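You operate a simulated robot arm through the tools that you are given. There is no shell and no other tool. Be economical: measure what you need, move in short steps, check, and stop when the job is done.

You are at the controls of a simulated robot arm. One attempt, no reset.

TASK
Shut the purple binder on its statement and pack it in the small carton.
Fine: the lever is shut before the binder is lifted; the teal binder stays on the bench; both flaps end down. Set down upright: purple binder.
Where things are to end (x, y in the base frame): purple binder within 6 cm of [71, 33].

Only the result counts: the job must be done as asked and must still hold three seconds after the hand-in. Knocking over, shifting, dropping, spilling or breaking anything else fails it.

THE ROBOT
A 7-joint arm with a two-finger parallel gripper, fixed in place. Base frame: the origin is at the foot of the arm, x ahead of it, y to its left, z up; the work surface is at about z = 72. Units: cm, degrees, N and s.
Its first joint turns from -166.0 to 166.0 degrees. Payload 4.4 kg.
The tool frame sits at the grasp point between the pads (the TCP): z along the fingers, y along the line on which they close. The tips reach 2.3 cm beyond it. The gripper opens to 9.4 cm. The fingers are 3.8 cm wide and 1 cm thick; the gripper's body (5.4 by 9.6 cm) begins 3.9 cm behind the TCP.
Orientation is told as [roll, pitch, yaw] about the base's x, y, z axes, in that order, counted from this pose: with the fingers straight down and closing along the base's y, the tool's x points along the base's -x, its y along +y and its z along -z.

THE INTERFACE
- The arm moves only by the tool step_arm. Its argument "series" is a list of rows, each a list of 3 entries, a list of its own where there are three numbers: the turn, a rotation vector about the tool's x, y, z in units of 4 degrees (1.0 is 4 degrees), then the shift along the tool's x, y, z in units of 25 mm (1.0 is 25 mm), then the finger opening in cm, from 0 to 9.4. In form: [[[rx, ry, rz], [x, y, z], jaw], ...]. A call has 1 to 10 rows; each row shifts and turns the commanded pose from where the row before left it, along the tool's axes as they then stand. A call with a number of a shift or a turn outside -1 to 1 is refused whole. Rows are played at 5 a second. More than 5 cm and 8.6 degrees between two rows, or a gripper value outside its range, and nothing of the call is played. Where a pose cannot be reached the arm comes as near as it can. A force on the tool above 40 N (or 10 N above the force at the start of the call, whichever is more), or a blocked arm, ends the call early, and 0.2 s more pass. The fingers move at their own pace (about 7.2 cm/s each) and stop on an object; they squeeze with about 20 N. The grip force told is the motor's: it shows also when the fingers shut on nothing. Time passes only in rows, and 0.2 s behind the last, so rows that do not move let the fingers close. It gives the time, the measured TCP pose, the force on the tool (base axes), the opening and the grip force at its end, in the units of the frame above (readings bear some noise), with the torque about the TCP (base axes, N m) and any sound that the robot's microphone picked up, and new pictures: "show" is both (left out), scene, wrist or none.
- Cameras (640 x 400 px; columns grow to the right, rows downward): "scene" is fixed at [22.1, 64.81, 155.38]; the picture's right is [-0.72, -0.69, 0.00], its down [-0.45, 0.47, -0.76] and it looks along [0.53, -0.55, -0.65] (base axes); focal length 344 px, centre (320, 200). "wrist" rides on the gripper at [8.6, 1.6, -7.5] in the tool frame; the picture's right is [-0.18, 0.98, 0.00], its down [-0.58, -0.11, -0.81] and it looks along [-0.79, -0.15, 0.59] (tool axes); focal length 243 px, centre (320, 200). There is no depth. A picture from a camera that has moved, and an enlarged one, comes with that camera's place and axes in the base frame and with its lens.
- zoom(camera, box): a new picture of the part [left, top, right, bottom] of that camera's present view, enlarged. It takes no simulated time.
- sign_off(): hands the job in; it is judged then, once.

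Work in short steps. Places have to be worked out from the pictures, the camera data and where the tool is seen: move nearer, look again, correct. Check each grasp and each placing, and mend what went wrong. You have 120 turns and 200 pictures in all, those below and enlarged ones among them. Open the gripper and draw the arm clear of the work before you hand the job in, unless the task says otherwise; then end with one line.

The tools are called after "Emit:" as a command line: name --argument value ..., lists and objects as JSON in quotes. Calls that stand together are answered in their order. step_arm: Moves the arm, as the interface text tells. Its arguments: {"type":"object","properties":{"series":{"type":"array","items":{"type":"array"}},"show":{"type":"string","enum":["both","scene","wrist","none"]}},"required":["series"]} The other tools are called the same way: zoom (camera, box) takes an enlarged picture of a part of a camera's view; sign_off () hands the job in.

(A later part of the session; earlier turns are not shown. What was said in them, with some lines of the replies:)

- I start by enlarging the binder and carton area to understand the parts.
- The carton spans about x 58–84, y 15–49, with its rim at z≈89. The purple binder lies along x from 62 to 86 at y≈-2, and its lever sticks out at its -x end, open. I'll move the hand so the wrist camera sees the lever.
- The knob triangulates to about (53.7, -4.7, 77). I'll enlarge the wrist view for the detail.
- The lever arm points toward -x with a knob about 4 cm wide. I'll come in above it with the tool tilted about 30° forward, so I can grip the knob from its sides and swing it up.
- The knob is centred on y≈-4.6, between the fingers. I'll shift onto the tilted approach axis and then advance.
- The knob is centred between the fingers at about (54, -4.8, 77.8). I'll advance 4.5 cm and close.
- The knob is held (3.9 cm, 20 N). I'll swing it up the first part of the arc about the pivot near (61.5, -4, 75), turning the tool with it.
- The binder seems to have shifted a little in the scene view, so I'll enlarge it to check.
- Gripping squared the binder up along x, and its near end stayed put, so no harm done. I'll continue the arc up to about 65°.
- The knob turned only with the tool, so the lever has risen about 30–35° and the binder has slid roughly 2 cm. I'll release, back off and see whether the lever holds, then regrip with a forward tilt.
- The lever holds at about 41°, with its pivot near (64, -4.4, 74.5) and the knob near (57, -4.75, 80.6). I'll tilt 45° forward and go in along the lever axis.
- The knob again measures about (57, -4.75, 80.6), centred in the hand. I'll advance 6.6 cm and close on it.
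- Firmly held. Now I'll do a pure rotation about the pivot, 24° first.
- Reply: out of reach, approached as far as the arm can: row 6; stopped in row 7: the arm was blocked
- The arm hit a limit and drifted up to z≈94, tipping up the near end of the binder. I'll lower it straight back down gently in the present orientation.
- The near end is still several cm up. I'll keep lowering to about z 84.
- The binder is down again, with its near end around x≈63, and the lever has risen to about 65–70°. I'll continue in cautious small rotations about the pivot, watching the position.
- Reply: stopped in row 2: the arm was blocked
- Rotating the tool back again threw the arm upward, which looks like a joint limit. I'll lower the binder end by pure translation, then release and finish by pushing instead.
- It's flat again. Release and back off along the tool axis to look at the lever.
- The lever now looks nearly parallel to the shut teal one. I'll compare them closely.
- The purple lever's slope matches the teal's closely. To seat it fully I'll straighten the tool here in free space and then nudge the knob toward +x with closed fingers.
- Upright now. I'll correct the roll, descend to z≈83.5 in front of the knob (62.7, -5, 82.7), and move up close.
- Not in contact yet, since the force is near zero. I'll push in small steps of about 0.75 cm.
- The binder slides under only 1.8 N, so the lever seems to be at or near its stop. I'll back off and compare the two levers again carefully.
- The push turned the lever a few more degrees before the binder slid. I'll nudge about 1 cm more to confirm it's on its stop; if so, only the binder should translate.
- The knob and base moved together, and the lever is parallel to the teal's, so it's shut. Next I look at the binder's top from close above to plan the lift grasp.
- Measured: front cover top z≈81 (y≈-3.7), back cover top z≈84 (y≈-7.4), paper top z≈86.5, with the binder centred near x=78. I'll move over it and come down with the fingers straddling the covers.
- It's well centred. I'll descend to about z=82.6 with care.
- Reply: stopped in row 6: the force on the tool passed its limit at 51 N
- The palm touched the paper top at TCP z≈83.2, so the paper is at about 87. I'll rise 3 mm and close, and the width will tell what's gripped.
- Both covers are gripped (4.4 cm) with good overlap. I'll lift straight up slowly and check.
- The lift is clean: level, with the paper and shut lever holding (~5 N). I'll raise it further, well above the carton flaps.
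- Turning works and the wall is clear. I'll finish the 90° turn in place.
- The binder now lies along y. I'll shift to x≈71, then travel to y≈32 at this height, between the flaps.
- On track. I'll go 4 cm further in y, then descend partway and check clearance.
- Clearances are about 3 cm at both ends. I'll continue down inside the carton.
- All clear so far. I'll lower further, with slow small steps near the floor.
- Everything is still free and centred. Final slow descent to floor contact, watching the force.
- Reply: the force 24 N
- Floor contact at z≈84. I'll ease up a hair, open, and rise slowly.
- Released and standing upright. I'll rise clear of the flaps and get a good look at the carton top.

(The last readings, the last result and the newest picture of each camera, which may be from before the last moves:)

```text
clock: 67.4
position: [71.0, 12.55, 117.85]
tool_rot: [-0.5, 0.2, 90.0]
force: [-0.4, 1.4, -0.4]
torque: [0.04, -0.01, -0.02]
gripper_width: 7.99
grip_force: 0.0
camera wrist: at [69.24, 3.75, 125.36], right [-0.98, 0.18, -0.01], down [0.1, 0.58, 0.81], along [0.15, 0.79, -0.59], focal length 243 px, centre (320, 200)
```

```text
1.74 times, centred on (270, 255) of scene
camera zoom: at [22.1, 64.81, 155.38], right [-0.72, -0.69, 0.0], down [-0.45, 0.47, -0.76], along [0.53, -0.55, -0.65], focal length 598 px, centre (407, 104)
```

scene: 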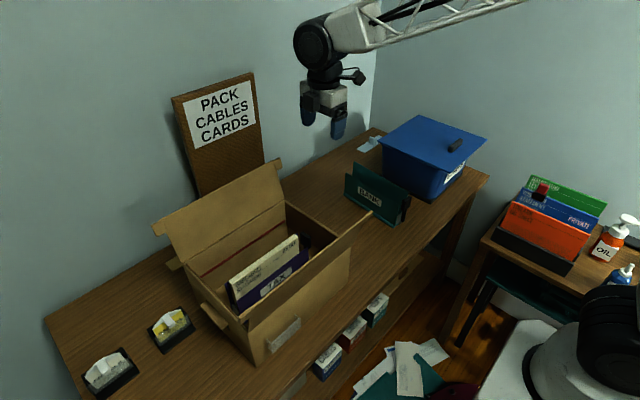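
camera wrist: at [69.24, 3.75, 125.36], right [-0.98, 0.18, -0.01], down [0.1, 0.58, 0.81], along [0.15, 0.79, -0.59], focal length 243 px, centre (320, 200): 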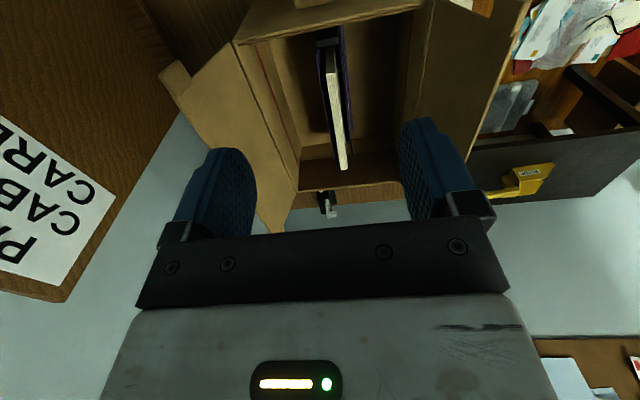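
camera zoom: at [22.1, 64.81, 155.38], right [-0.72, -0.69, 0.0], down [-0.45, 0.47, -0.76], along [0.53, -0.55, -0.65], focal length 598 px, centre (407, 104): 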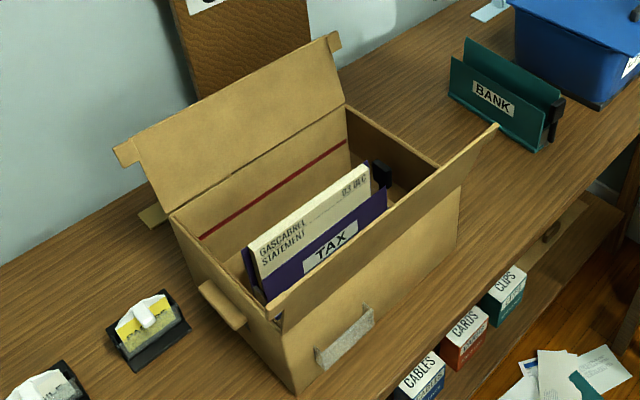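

The binder stands upright in the carton with its paper and the shut lever. The far flap's tip is at about (87, ·, 100), hinged at (83.5, ·, 89). I'll straddle its top edge with open fingers (closing along x) and pull it over.

Emit:
step_arm --series '[[[0, 0, 0], [-0.7, -0.9, 0], 7], [[0, 0, 0], [-0.7, -0.9, 0], 7], [[0, 0, 0], [-0.7, -0.9, 0], 7], [[0, 0, 0], [-0.7, -0.9, 0], 7], [[0, 0, 0], [-0.7, -0.9, 0], 7], [[0, 0, 0], [-0.7, -0.9, 0], 7], [[0, 0, 0], [-0.7, -0.8, 0], 7], [[0, 0, 0], [0, 0, 1], 7], [[0, 0, 0], [0, 0, 1], 7], [[0, 0, 0], [0, 0, 1], 7]]'

Emit:
zoom --camera "scene" --box '[140, 100, 400, 330]'

```text
clock: 69.6
position: [86.38, 24.84, 110.53]
tool_rot: [-0.6, 0.1, 90.0]
force: [-0.3, -0.7, 0.7]
torque: [-0.02, 0.06, -0.03]
gripper_width: 7.03
grip_force: 0.2
camera wrist: at [84.69, 16.0, 118.0], right [-0.98, 0.18, -0.01], down [0.1, 0.58, 0.81], along [0.15, 0.79, -0.59], focal length 243 px, centre (320, 200)
```

scene: 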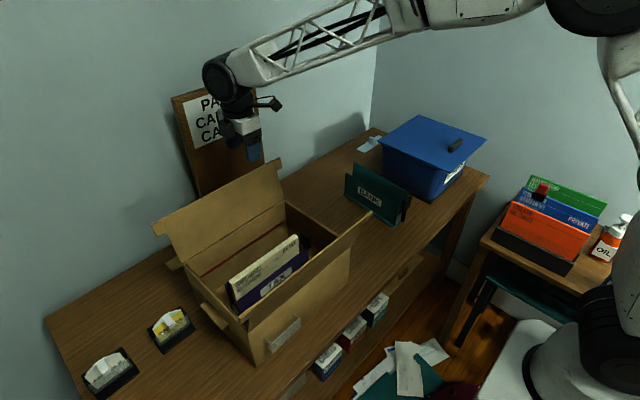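
wrist: 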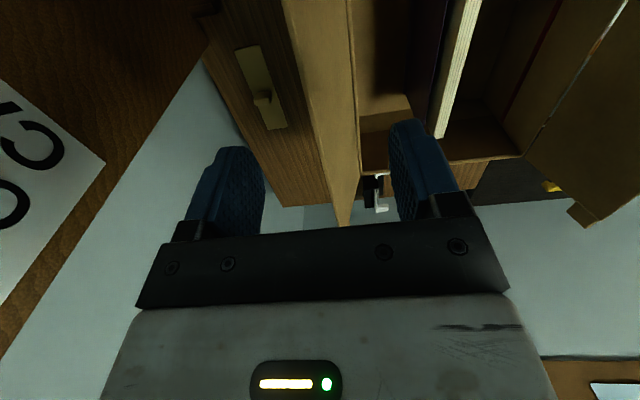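

```text
1.74 times, centred on (270, 215) of scene
camera zoom: at [22.1, 64.81, 155.38], right [-0.72, -0.69, 0.0], down [-0.45, 0.47, -0.76], along [0.53, -0.55, -0.65], focal length 598 px, centre (407, 174)
```

zoom: 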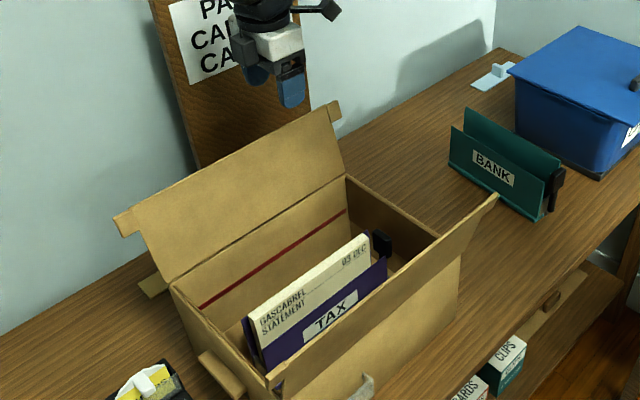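

The flap edge sits between the fingers. I'll descend to z≈97.5 to capture it.

Emit:
step_arm --series '[[[0, 0, 0], [0, 0, 1], 7], [[0, 0, 0], [0, 0, 1], 7], [[0, 0, 0], [0, 0, 1], 7], [[0, 0, 0], [0, 0, 1], 7], [[0, 0, 0], [0, 0, 0.9], 7], [[0, 0, 0], [0, 0, 0], 7]]'

Emit:
zoom --camera "scene" --box '[140, 100, 400, 330]'

```text
clock: 71.0
position: [86.5, 24.56, 98.25]
tool_rot: [-0.6, 0.1, 90.0]
force: [0.2, 0.2, -0.5]
torque: [-0.01, -0.02, 0.01]
gripper_width: 6.99
grip_force: 0.0
camera wrist: at [84.82, 15.87, 105.72], right [-0.98, 0.18, -0.01], down [0.1, 0.58, 0.81], along [0.15, 0.79, -0.59], focal length 243 px, centre (320, 200)
```

scene: 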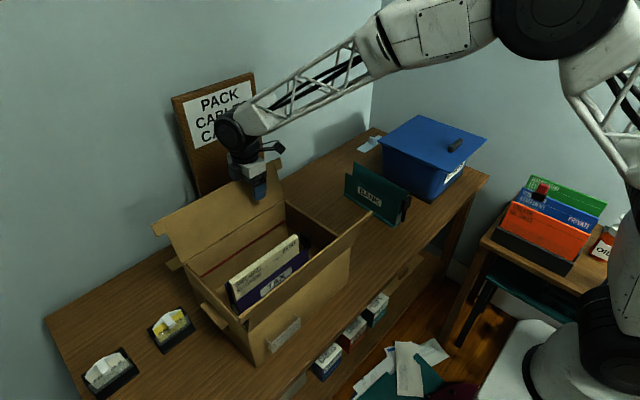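
wrist: 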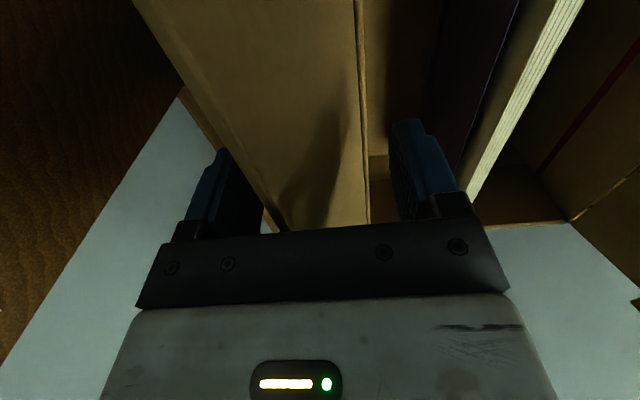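

```text
1.74 times, centred on (270, 215) of scene
camera zoom: at [22.1, 64.81, 155.38], right [-0.72, -0.69, 0.0], down [-0.45, 0.47, -0.76], along [0.53, -0.55, -0.65], focal length 598 px, centre (407, 174)
```

zoom: 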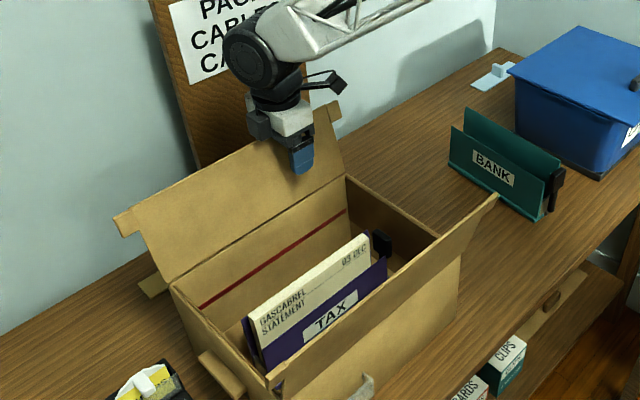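

The flap is captured. I'll rise a little and pull toward -x until it passes vertical.

Emit:
step_arm --series '[[[0, 0, 0], [0, 0.5, -0.3], 7], [[0, 0, 0], [0, 0.6, 0], 7], [[0, 0, 0], [0, 0.6, 0], 7], [[0, 0, 0], [0, 0.6, 0], 7], [[0, 0, 0], [0, 0.6, 0], 7], [[0, 0, 0], [0, 0.6, 0], 7], [[0, 0, 0], [0, 0, 0], 7]]'

Emit:
zoom --camera "scene" --box '[140, 100, 400, 330]'

```text
clock: 72.6
position: [77.73, 24.68, 98.87]
tool_rot: [-0.6, 0.1, 90.1]
force: [-0.1, 0.2, -0.6]
torque: [0.01, 0.01, -0.01]
gripper_width: 6.99
grip_force: 0.1
camera wrist: at [76.0, 15.97, 106.28], right [-0.98, 0.18, -0.01], down [0.1, 0.58, 0.81], along [0.15, 0.79, -0.59], focal length 243 px, centre (320, 200)
```

scene: 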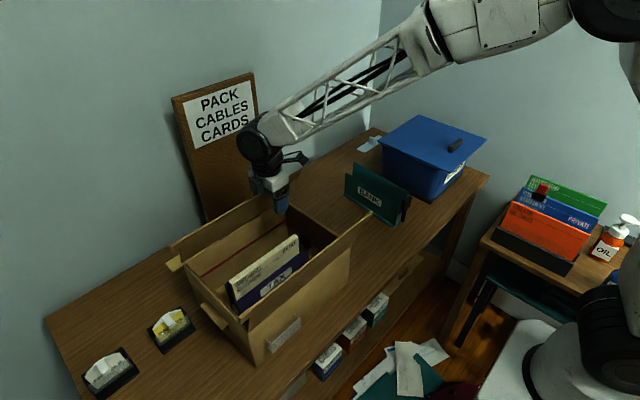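
wrist: 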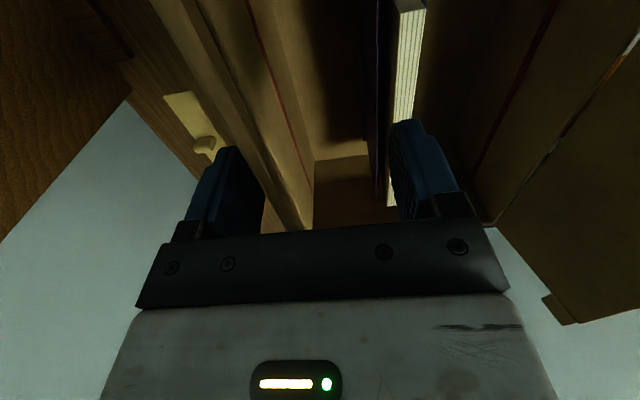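

```text
1.74 times, centred on (270, 215) of scene
camera zoom: at [22.1, 64.81, 155.38], right [-0.72, -0.69, 0.0], down [-0.45, 0.47, -0.76], along [0.53, -0.55, -0.65], focal length 598 px, centre (407, 174)
```

zoom: 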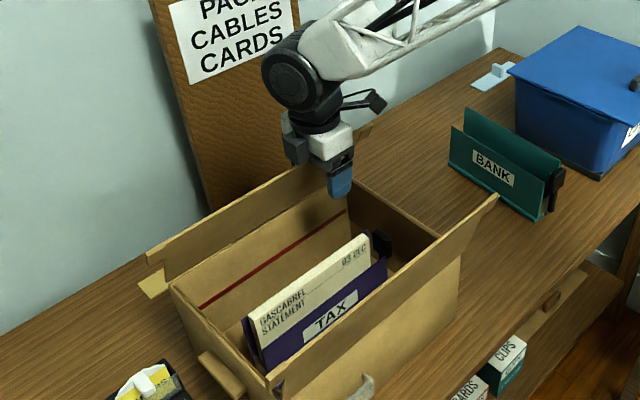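

The flap is moving over with no resistance. I'll continue in the same direction.

Emit:
step_arm --series '[[[0, 0, 0], [0, 0.6, 0], 7], [[0, 0, 0], [0, 0.6, 0], 7], [[0, 0, 0], [0, 0.6, 0], 7], [[0, 0, 0], [0, 0.6, 0], 7], [[0, 0, 0], [0, 0, 0], 7]]'

Emit:
zoom --camera "scene" --box '[140, 100, 400, 330]'

```text
clock: 73.8
position: [71.79, 24.81, 98.65]
tool_rot: [-0.6, 0.1, 90.0]
force: [-0.3, -0.2, 0.7]
torque: [-0.03, -0.01, -0.02]
gripper_width: 7.01
grip_force: 0.0
camera wrist: at [70.06, 16.02, 106.3], right [-0.98, 0.18, -0.01], down [0.1, 0.58, 0.81], along [0.15, 0.79, -0.59], focal length 243 px, centre (320, 200)
```

scene: 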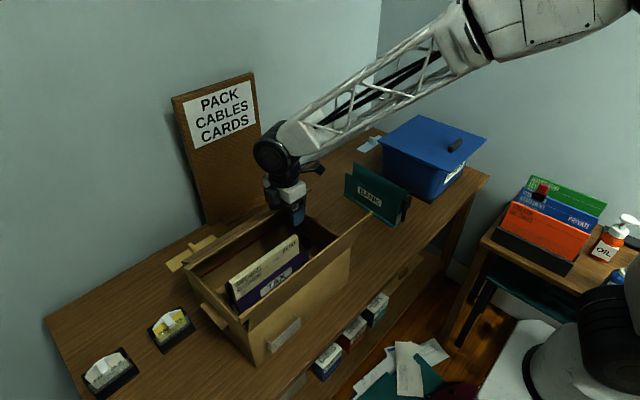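
wrist: 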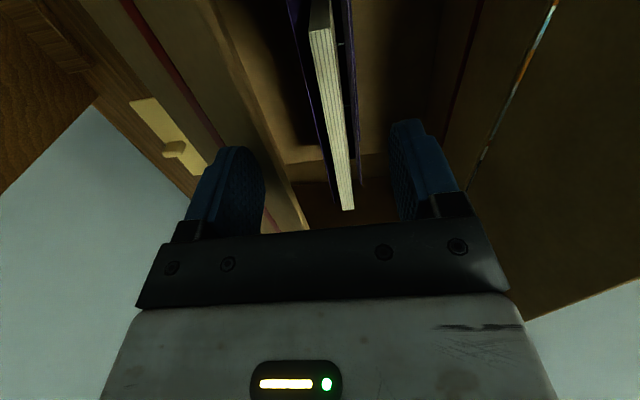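

```text
1.74 times, centred on (270, 215) of scene
camera zoom: at [22.1, 64.81, 155.38], right [-0.72, -0.69, 0.0], down [-0.45, 0.47, -0.76], along [0.53, -0.55, -0.65], focal length 598 px, centre (407, 174)
```

zoom: 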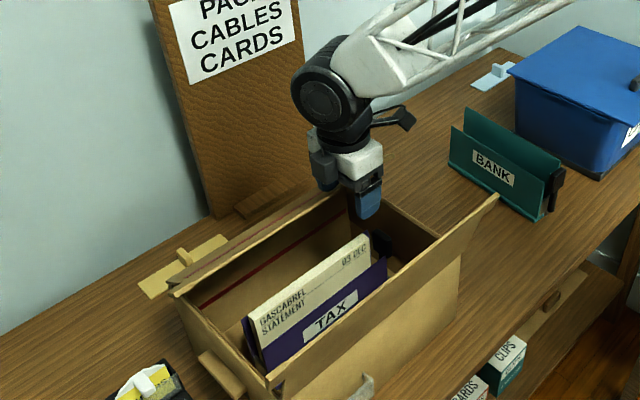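

The flap is about 45° over, beneath the back finger. I'll press straight down; the fingertips stay above the paper top (≈88).

Emit:
step_arm --series '[[[0, 0, 0], [0, 0, 0.5], 7], [[0, 0, 0], [0, 0, 0.5], 7], [[0, 0, 0], [0, 0, 0.5], 7], [[0, 0, 0], [0, 0, 0.5], 7], [[0, 0, 0], [0, 0, 0.3], 7], [[0, 0, 0], [0, 0, 0], 7]]'

Emit:
zoom --camera "scene" --box '[140, 100, 400, 330]'

```text
clock: 75.2
position: [71.78, 24.94, 92.93]
tool_rot: [-0.7, 0.2, 89.9]
force: [-0.4, 0.7, -0.4]
torque: [0.02, 0.03, -0.04]
gripper_width: 6.99
grip_force: 0.0
camera wrist: at [70.09, 16.14, 100.45], right [-0.98, 0.18, -0.01], down [0.1, 0.58, 0.81], along [0.15, 0.79, -0.59], focal length 243 px, centre (320, 200)
```

scene: 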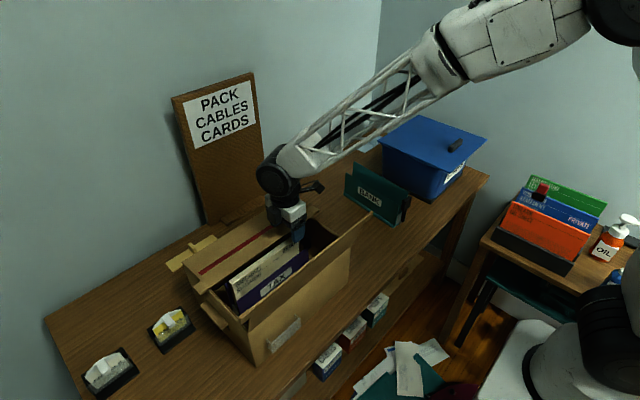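
wrist: 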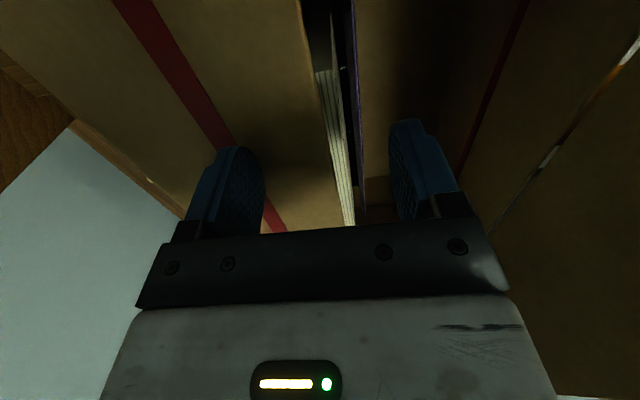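

```text
1.74 times, centred on (270, 215) of scene
camera zoom: at [22.1, 64.81, 155.38], right [-0.72, -0.69, 0.0], down [-0.45, 0.47, -0.76], along [0.53, -0.55, -0.65], focal length 598 px, centre (407, 174)
```

zoom: 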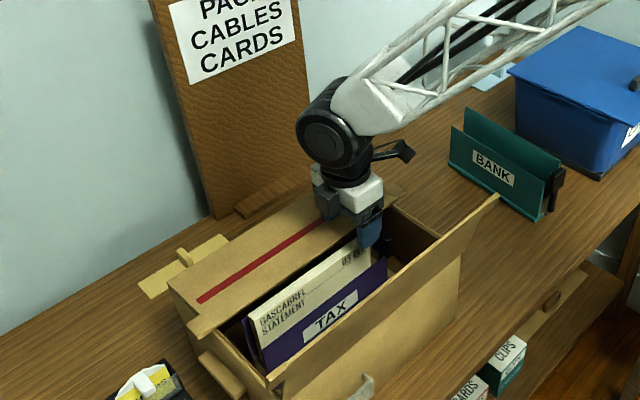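

The far flap is almost flat. I'll press a few mm further to seat it, watching the force.

Emit:
step_arm --series '[[[0, 0, 0], [0, 0, 0.12], 7], [[0, 0, 0], [0, 0, 0.12], 7], [[0, 0, 0], [0, 0, 0], 7]]' --show "none"

Emit:
zoom --camera "scene" --box '[170, 180, 350, 330]'

```text
clock: 76.0
position: [71.74, 24.8, 92.41]
tool_rot: [-0.5, 0.1, 90.0]
force: [1.0, 0.6, 0.6]
torque: [-0.01, -0.01, 0.0]
gripper_width: 7.03
grip_force: 0.0
```

```text
2.67 times, centred on (260, 255) of scene
camera zoom: at [22.1, 64.81, 155.38], right [-0.72, -0.69, 0.0], down [-0.45, 0.47, -0.76], along [0.53, -0.55, -0.65], focal length 917 px, centre (480, 53)
```

zoom: 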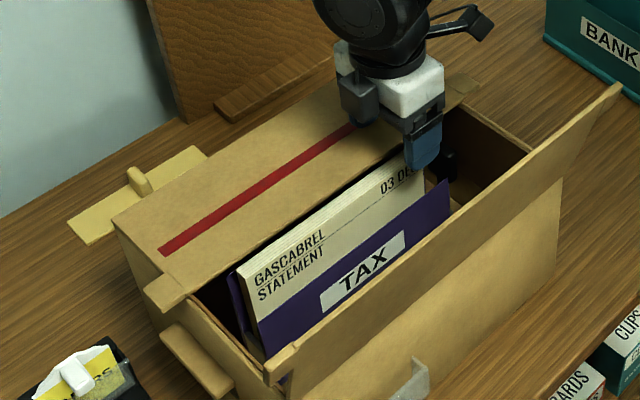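

The far flap is down flat. Now the near flap: tip about (54.5, ·, 101). I'll rise and move over it.

Emit:
step_arm --series '[[[0, 0, 0], [0, 0, -0.9], 7], [[0, 0, 0], [0, 0, -0.9], 7], [[0, 0, 0], [0, 0, -0.9], 7], [[0, 0, 0], [0, 0, -0.9], 7], [[0, 0, 0], [0, 0, -0.9], 7], [[0, 0, 0], [0, 0, -0.9], 7], [[0, 0, 0], [0, 0, -0.9], 7], [[0, 0, 0], [0, 0, -0.9], 7]]' --show "none"

Emit:
step_arm --series '[[[0, 0, 0], [0, 0.99, 0], 7], [[0, 0, 0], [0, 0.98, 0], 7], [[0, 0, 0], [0, 0.98, 0], 7], [[0, 0, 0], [0, 0.98, 0], 7], [[0, 0, 0], [0, 0.98, 0], 7], [[0, 0, 0], [0, 0.98, 0], 7], [[0, 0, 0], [0, 0.98, 0], 7], [[0, 0, 0], [0, 0, 0], 7]]'

Emit:
zoom --camera "scene" --box '[170, 140, 400, 330]'

```text
clock: 77.8
position: [71.93, 24.86, 110.39]
tool_rot: [-0.7, 0.2, 90.0]
force: [0.1, -0.1, -0.2]
torque: [0.0, -0.01, 0.02]
gripper_width: 7.01
grip_force: 0.1
```

```text
clock: 79.6
position: [54.56, 24.79, 110.4]
tool_rot: [-0.6, 0.1, 90.0]
force: [-0.5, 0.4, 0.9]
torque: [-0.03, -0.01, 0.02]
gripper_width: 7.01
grip_force: 0.2
camera wrist: at [52.81, 16.02, 117.86], right [-0.98, 0.18, -0.01], down [0.1, 0.58, 0.81], along [0.15, 0.79, -0.59], focal length 243 px, centre (320, 200)
```

scene: 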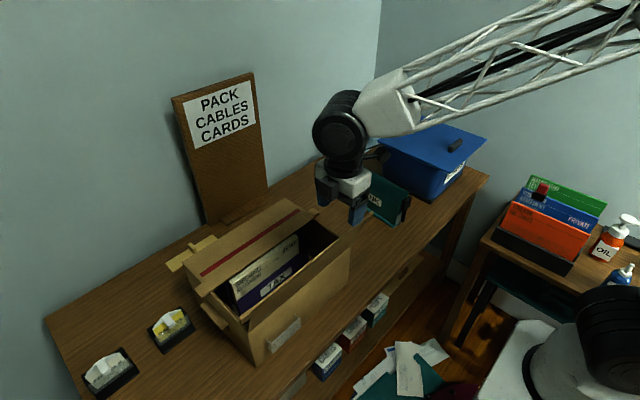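
wrist: 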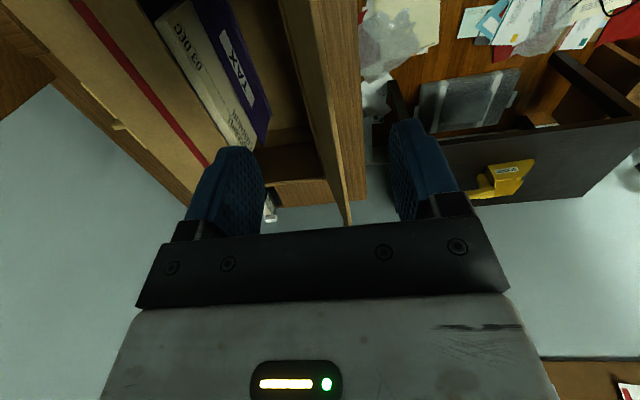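

```text
2.11 times, centred on (285, 235) of scene
camera zoom: at [22.1, 64.81, 155.38], right [-0.72, -0.69, 0.0], down [-0.45, 0.47, -0.76], along [0.53, -0.55, -0.65], focal length 724 px, centre (394, 126)
```

zoom: 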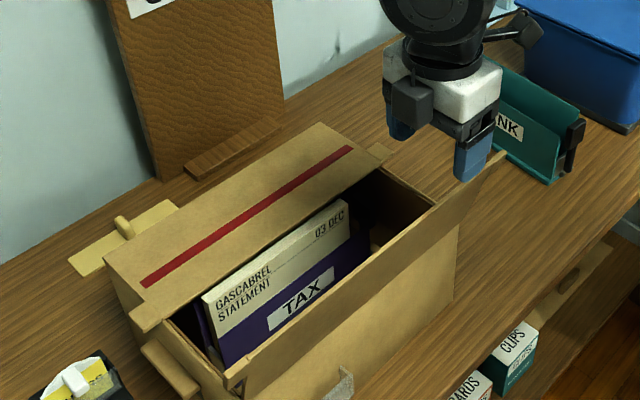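

The far flap stays down, and the near flap's edge is between the fingers. I'll descend to capture it.

Emit:
step_arm --series '[[[0, 0, 0], [0, 0, 1], 7], [[0, 0, 0], [0, 0, 1], 7], [[0, 0, 0], [0, 0, 1], 7], [[0, 0, 0], [0, 0, 1], 7], [[0, 0, 0], [0, 0, 0.7], 7], [[0, 0, 0], [0, 0, 0], 7]]'

Emit:
zoom --camera "scene" --box '[170, 140, 400, 330]'

```text
clock: 81.0
position: [54.7, 24.82, 98.63]
tool_rot: [-0.6, 0.2, 89.9]
force: [0.1, 0.2, 0.9]
torque: [-0.03, -0.03, -0.04]
gripper_width: 7.02
grip_force: 0.0
camera wrist: at [52.99, 16.09, 106.03], right [-0.98, 0.18, -0.01], down [0.1, 0.58, 0.81], along [0.15, 0.79, -0.59], focal length 243 px, centre (320, 200)
```

scene: 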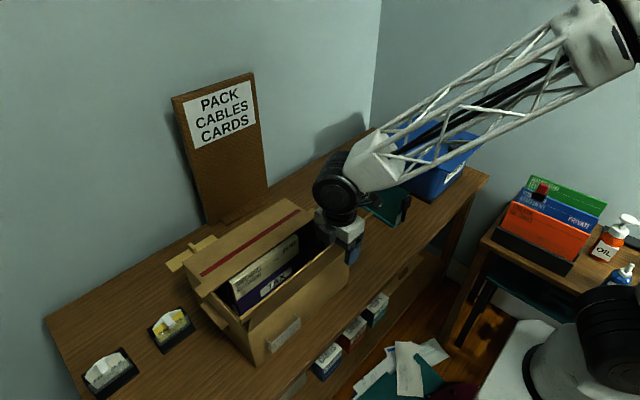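
wrist: 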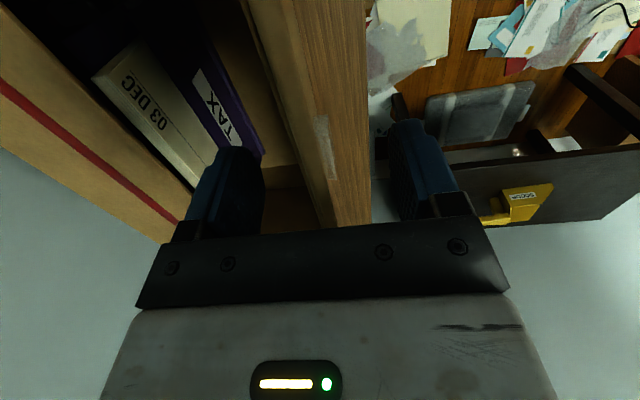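

```text
2.11 times, centred on (285, 235) of scene
camera zoom: at [22.1, 64.81, 155.38], right [-0.72, -0.69, 0.0], down [-0.45, 0.47, -0.76], along [0.53, -0.55, -0.65], focal length 724 px, centre (394, 126)
```

zoom: 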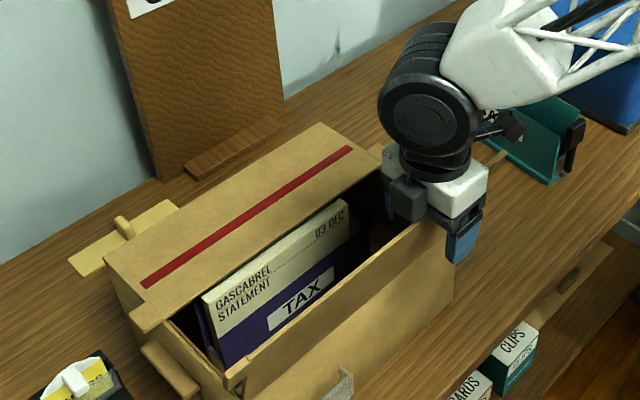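

The outer finger is on the outside of the near flap. I'll pull toward +x.

Emit:
step_arm --series '[[[0, 0, 0], [0, -0.6, -0.2], 7], [[0, 0, 0], [0, -0.6, 0], 7], [[0, 0, 0], [0, -0.6, 0], 7], [[0, 0, 0], [0, -0.6, 0], 7], [[0, 0, 0], [0, -0.6, 0], 7], [[0, 0, 0], [0, -0.6, 0], 7], [[0, 0, 0], [0, 0, 0], 7]]'

Emit:
zoom --camera "scene" --box '[170, 140, 400, 330]'

```text
clock: 82.6
position: [63.67, 24.8, 98.97]
tool_rot: [-0.6, 0.1, 89.9]
force: [0.3, 0.2, 0.1]
torque: [0.02, -0.01, -0.03]
gripper_width: 7.03
grip_force: 0.0
camera wrist: at [61.95, 16.02, 106.53], right [-0.98, 0.18, -0.01], down [0.1, 0.58, 0.81], along [0.15, 0.79, -0.59], focal length 243 px, centre (320, 200)
```

scene: 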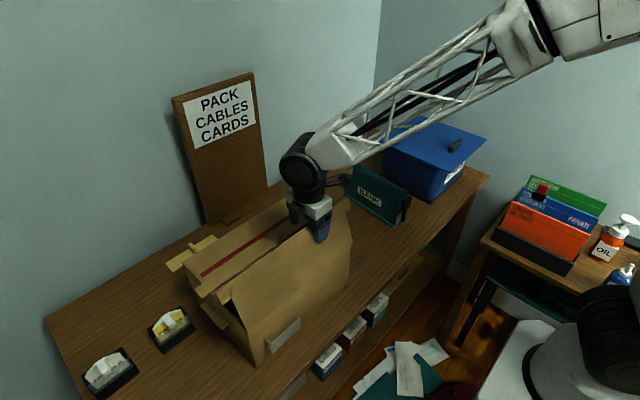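
wrist: 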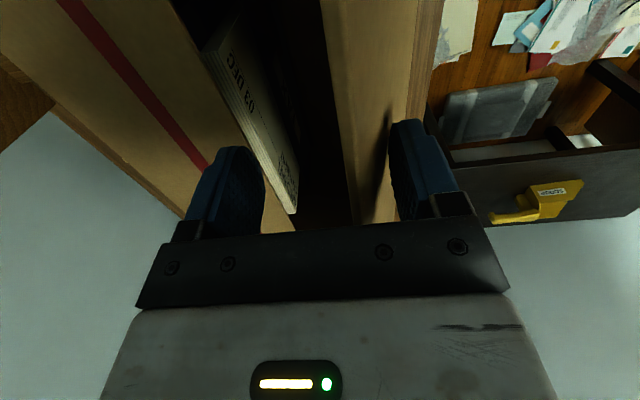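

```text
2.11 times, centred on (285, 235) of scene
camera zoom: at [22.1, 64.81, 155.38], right [-0.72, -0.69, 0.0], down [-0.45, 0.47, -0.76], along [0.53, -0.55, -0.65], focal length 724 px, centre (394, 126)
```

zoom: 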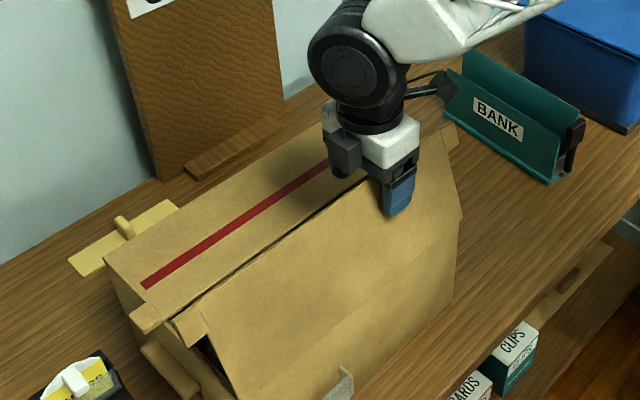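

The near flap is coming over. I'll carry on to about 45° inward, then press down.

Emit:
step_arm --series '[[[0, 0, 0], [0, -0.65, 0], 7], [[0, 0, 0], [0, -0.65, 0], 7], [[0, 0, 0], [0, -0.65, 0], 7], [[0, 0, 0], [0, -0.65, 0], 7], [[0, 0, 0], [0, 0, 0.5], 7], [[0, 0, 0], [0, 0, 0.5], 7], [[0, 0, 0], [0, 0, 0.5], 7], [[0, 0, 0], [0, 0, 0.5], 7], [[0, 0, 0], [0, 0, 0.3], 7], [[0, 0, 0], [0, 0, 0], 7]]'

Emit:
zoom --camera "scene" --box '[170, 140, 400, 330]'

```text
clock: 84.8
position: [70.09, 24.72, 93.4]
tool_rot: [-0.6, 0.1, 90.0]
force: [0.2, -0.2, -0.7]
torque: [-0.01, -0.03, 0.0]
gripper_width: 7.03
grip_force: 0.1
camera wrist: at [68.41, 15.96, 100.88], right [-0.98, 0.18, -0.01], down [0.1, 0.58, 0.81], along [0.15, 0.79, -0.59], focal length 243 px, centre (320, 200)
```

scene: 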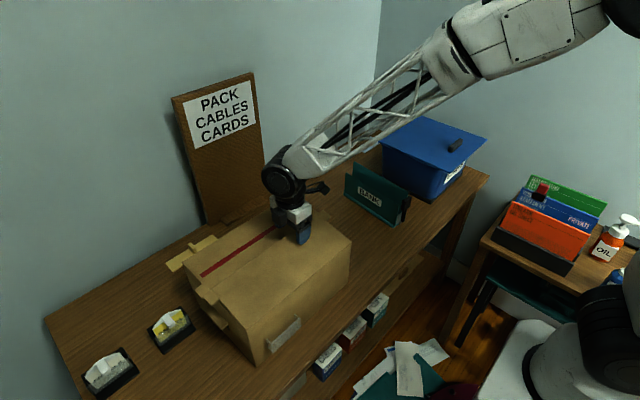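
wrist: 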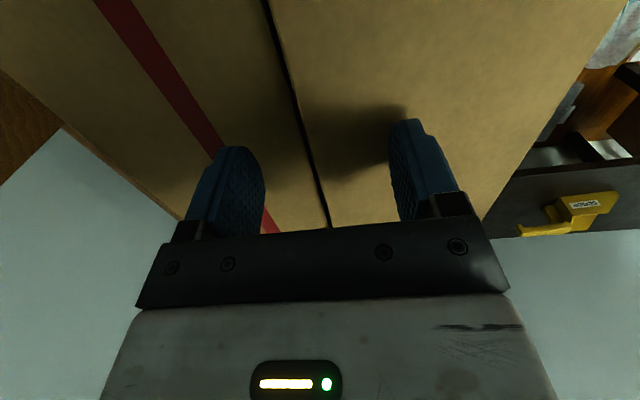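

```text
2.11 times, centred on (285, 235) of scene
camera zoom: at [22.1, 64.81, 155.38], right [-0.72, -0.69, 0.0], down [-0.45, 0.47, -0.76], along [0.53, -0.55, -0.65], focal length 724 px, centre (394, 126)
```

zoom: 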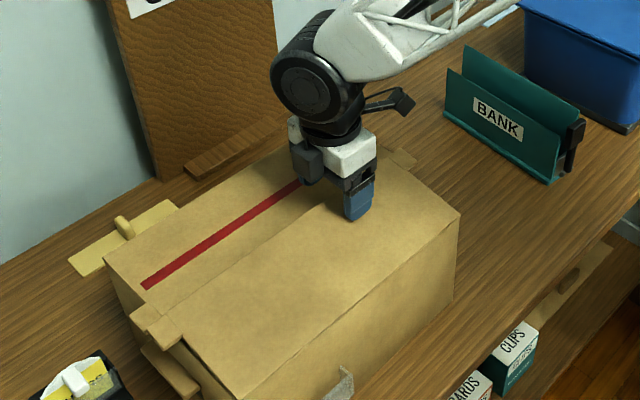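

Almost flat. I'll press gently until light contact.

Emit:
step_arm --series '[[[0, 0, 0], [0, 0, 0.15], 7], [[0, 0, 0], [0, 0, 0.15], 7], [[0, 0, 0], [0, 0, 0.1], 7], [[0, 0, 0], [0, 0, 0], 7]]' --show "none"

Emit:
step_arm --series '[[[0, 0, 0], [0, 0, 0.1], 7], [[0, 0, 0], [0, 0, 0.1], 7], [[0, 0, 0], [0, 0, 0], 7]]' --show "none"

Emit:
zoom --camera "scene" --box '[170, 140, 400, 330]'

```text
clock: 85.8
position: [70.26, 24.71, 92.32]
tool_rot: [-0.6, 0.0, 90.0]
force: [-0.3, -0.8, 0.1]
torque: [0.0, 0.0, -0.05]
gripper_width: 6.99
grip_force: 0.1
```

```text
clock: 86.6
position: [70.19, 24.74, 91.84]
tool_rot: [-0.6, 0.1, 90.0]
force: [-0.4, -1.6, 5.8]
torque: [0.02, 0.25, 0.09]
gripper_width: 6.99
grip_force: 0.0
```

```text
2.11 times, centred on (285, 235) of scene
camera zoom: at [22.1, 64.81, 155.38], right [-0.72, -0.69, 0.0], down [-0.45, 0.47, -0.76], along [0.53, -0.55, -0.65], focal length 724 px, centre (394, 126)
```

zoom: 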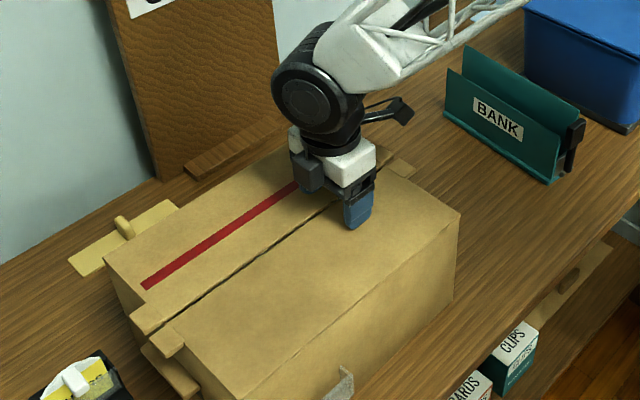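

Both flaps are seated flat (5.8 N contact). Now I'll rise clear and check that they stay down.

Emit:
step_arm --series '[[[0, 0, 0], [0, 0, -0.4], 7], [[0, 0, 0], [0, 0, -0.9], 7], [[0, 0, 0], [0, 0, -0.9], 7], [[0, 0, 0], [0, 0, -0.9], 7], [[0, 0, 0], [0, 0, -0.9], 7], [[0, 0, 0], [0, 0, -0.9], 7], [[0, 0, 0], [0, 0, -0.9], 7], [[0, 0, 0], [0, 0, -0.9], 7], [[0, 0, 0], [0, 0, -0.9], 7], [[0, 0, 0], [0, 0, -0.9], 7]]' --show "none"

Emit:
step_arm --series '[[[0, 0, 0], [0.9, 0, -0.5], 7], [[0, 0, 0], [0.9, 0, 0], 7], [[0, 0, 0], [0.9, 0, 0], 7], [[0, 0, 0], [0.9, 0, 0], 7], [[0, 0, 0], [0.9, 0, 0], 7], [[0, 0, 0], [0.9, 0, 0], 7], [[0, 0, 0], [0.9, 0, 0], 7], [[0, 0, 0], [0, 0, 0], 7], [[0, 0, 0], [0, 0, 0], 7], [[0, 0, 0], [0, 0, 0], 7]]'

Emit:
zoom --camera "scene" --box '[140, 140, 430, 370]'

```text
clock: 88.8
position: [69.98, 24.83, 113.2]
tool_rot: [-0.6, 0.1, 89.9]
force: [1.1, 0.6, 0.2]
torque: [0.01, 0.01, 0.0]
gripper_width: 7.02
grip_force: 0.0
```

```text
clock: 91.0
position: [70.02, 9.15, 114.53]
tool_rot: [-0.6, 0.0, 89.9]
force: [-0.4, -0.1, 0.3]
torque: [0.02, 0.03, 0.03]
gripper_width: 6.98
grip_force: 0.2
camera wrist: at [68.29, 0.36, 121.98], right [-0.98, 0.18, -0.01], down [0.1, 0.58, 0.81], along [0.15, 0.79, -0.59], focal length 243 px, centre (320, 200)
```

scene: 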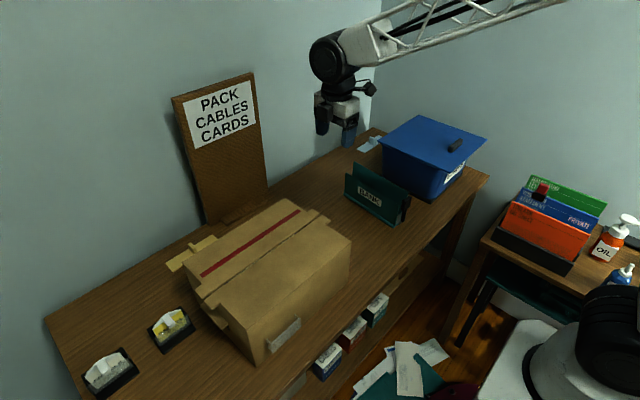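
wrist: 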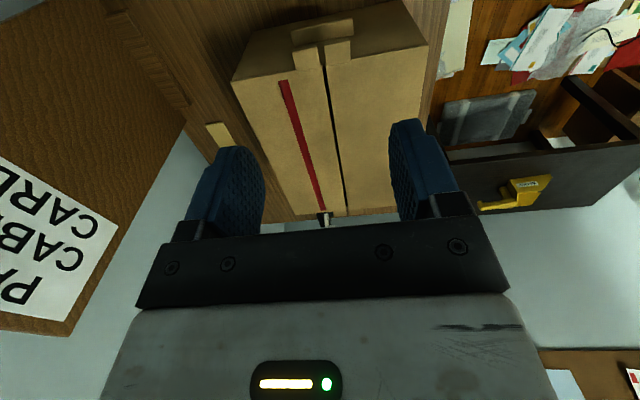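

```text
1.74 times, centred on (285, 255) of scene
camera zoom: at [22.1, 64.81, 155.38], right [-0.72, -0.69, 0.0], down [-0.45, 0.47, -0.76], along [0.53, -0.55, -0.65], focal length 598 px, centre (381, 104)
```

zoom: 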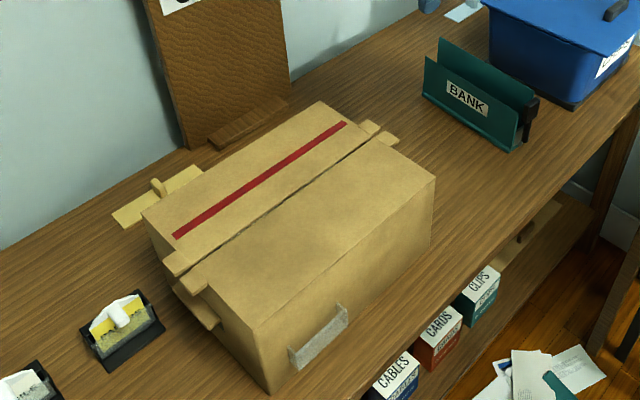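

Both flaps are down and stay down. The teal binder and everything else are undisturbed, and the arm is clear with the gripper open, so I'm handing in.

Emit:
sign_off

```text
The job is handed in.
```

The purple binder is shut on its statement and standing upright in the carton near (71, 32). Both flaps are down, the teal binder is still on the bench, and the job is handed in. One doubt: while I was closing the lever, the arm twice tipped the binder's lever end several cm off the bench before the lever was shut. I lowered it each time and finished closing the lever before lifting the binder out.
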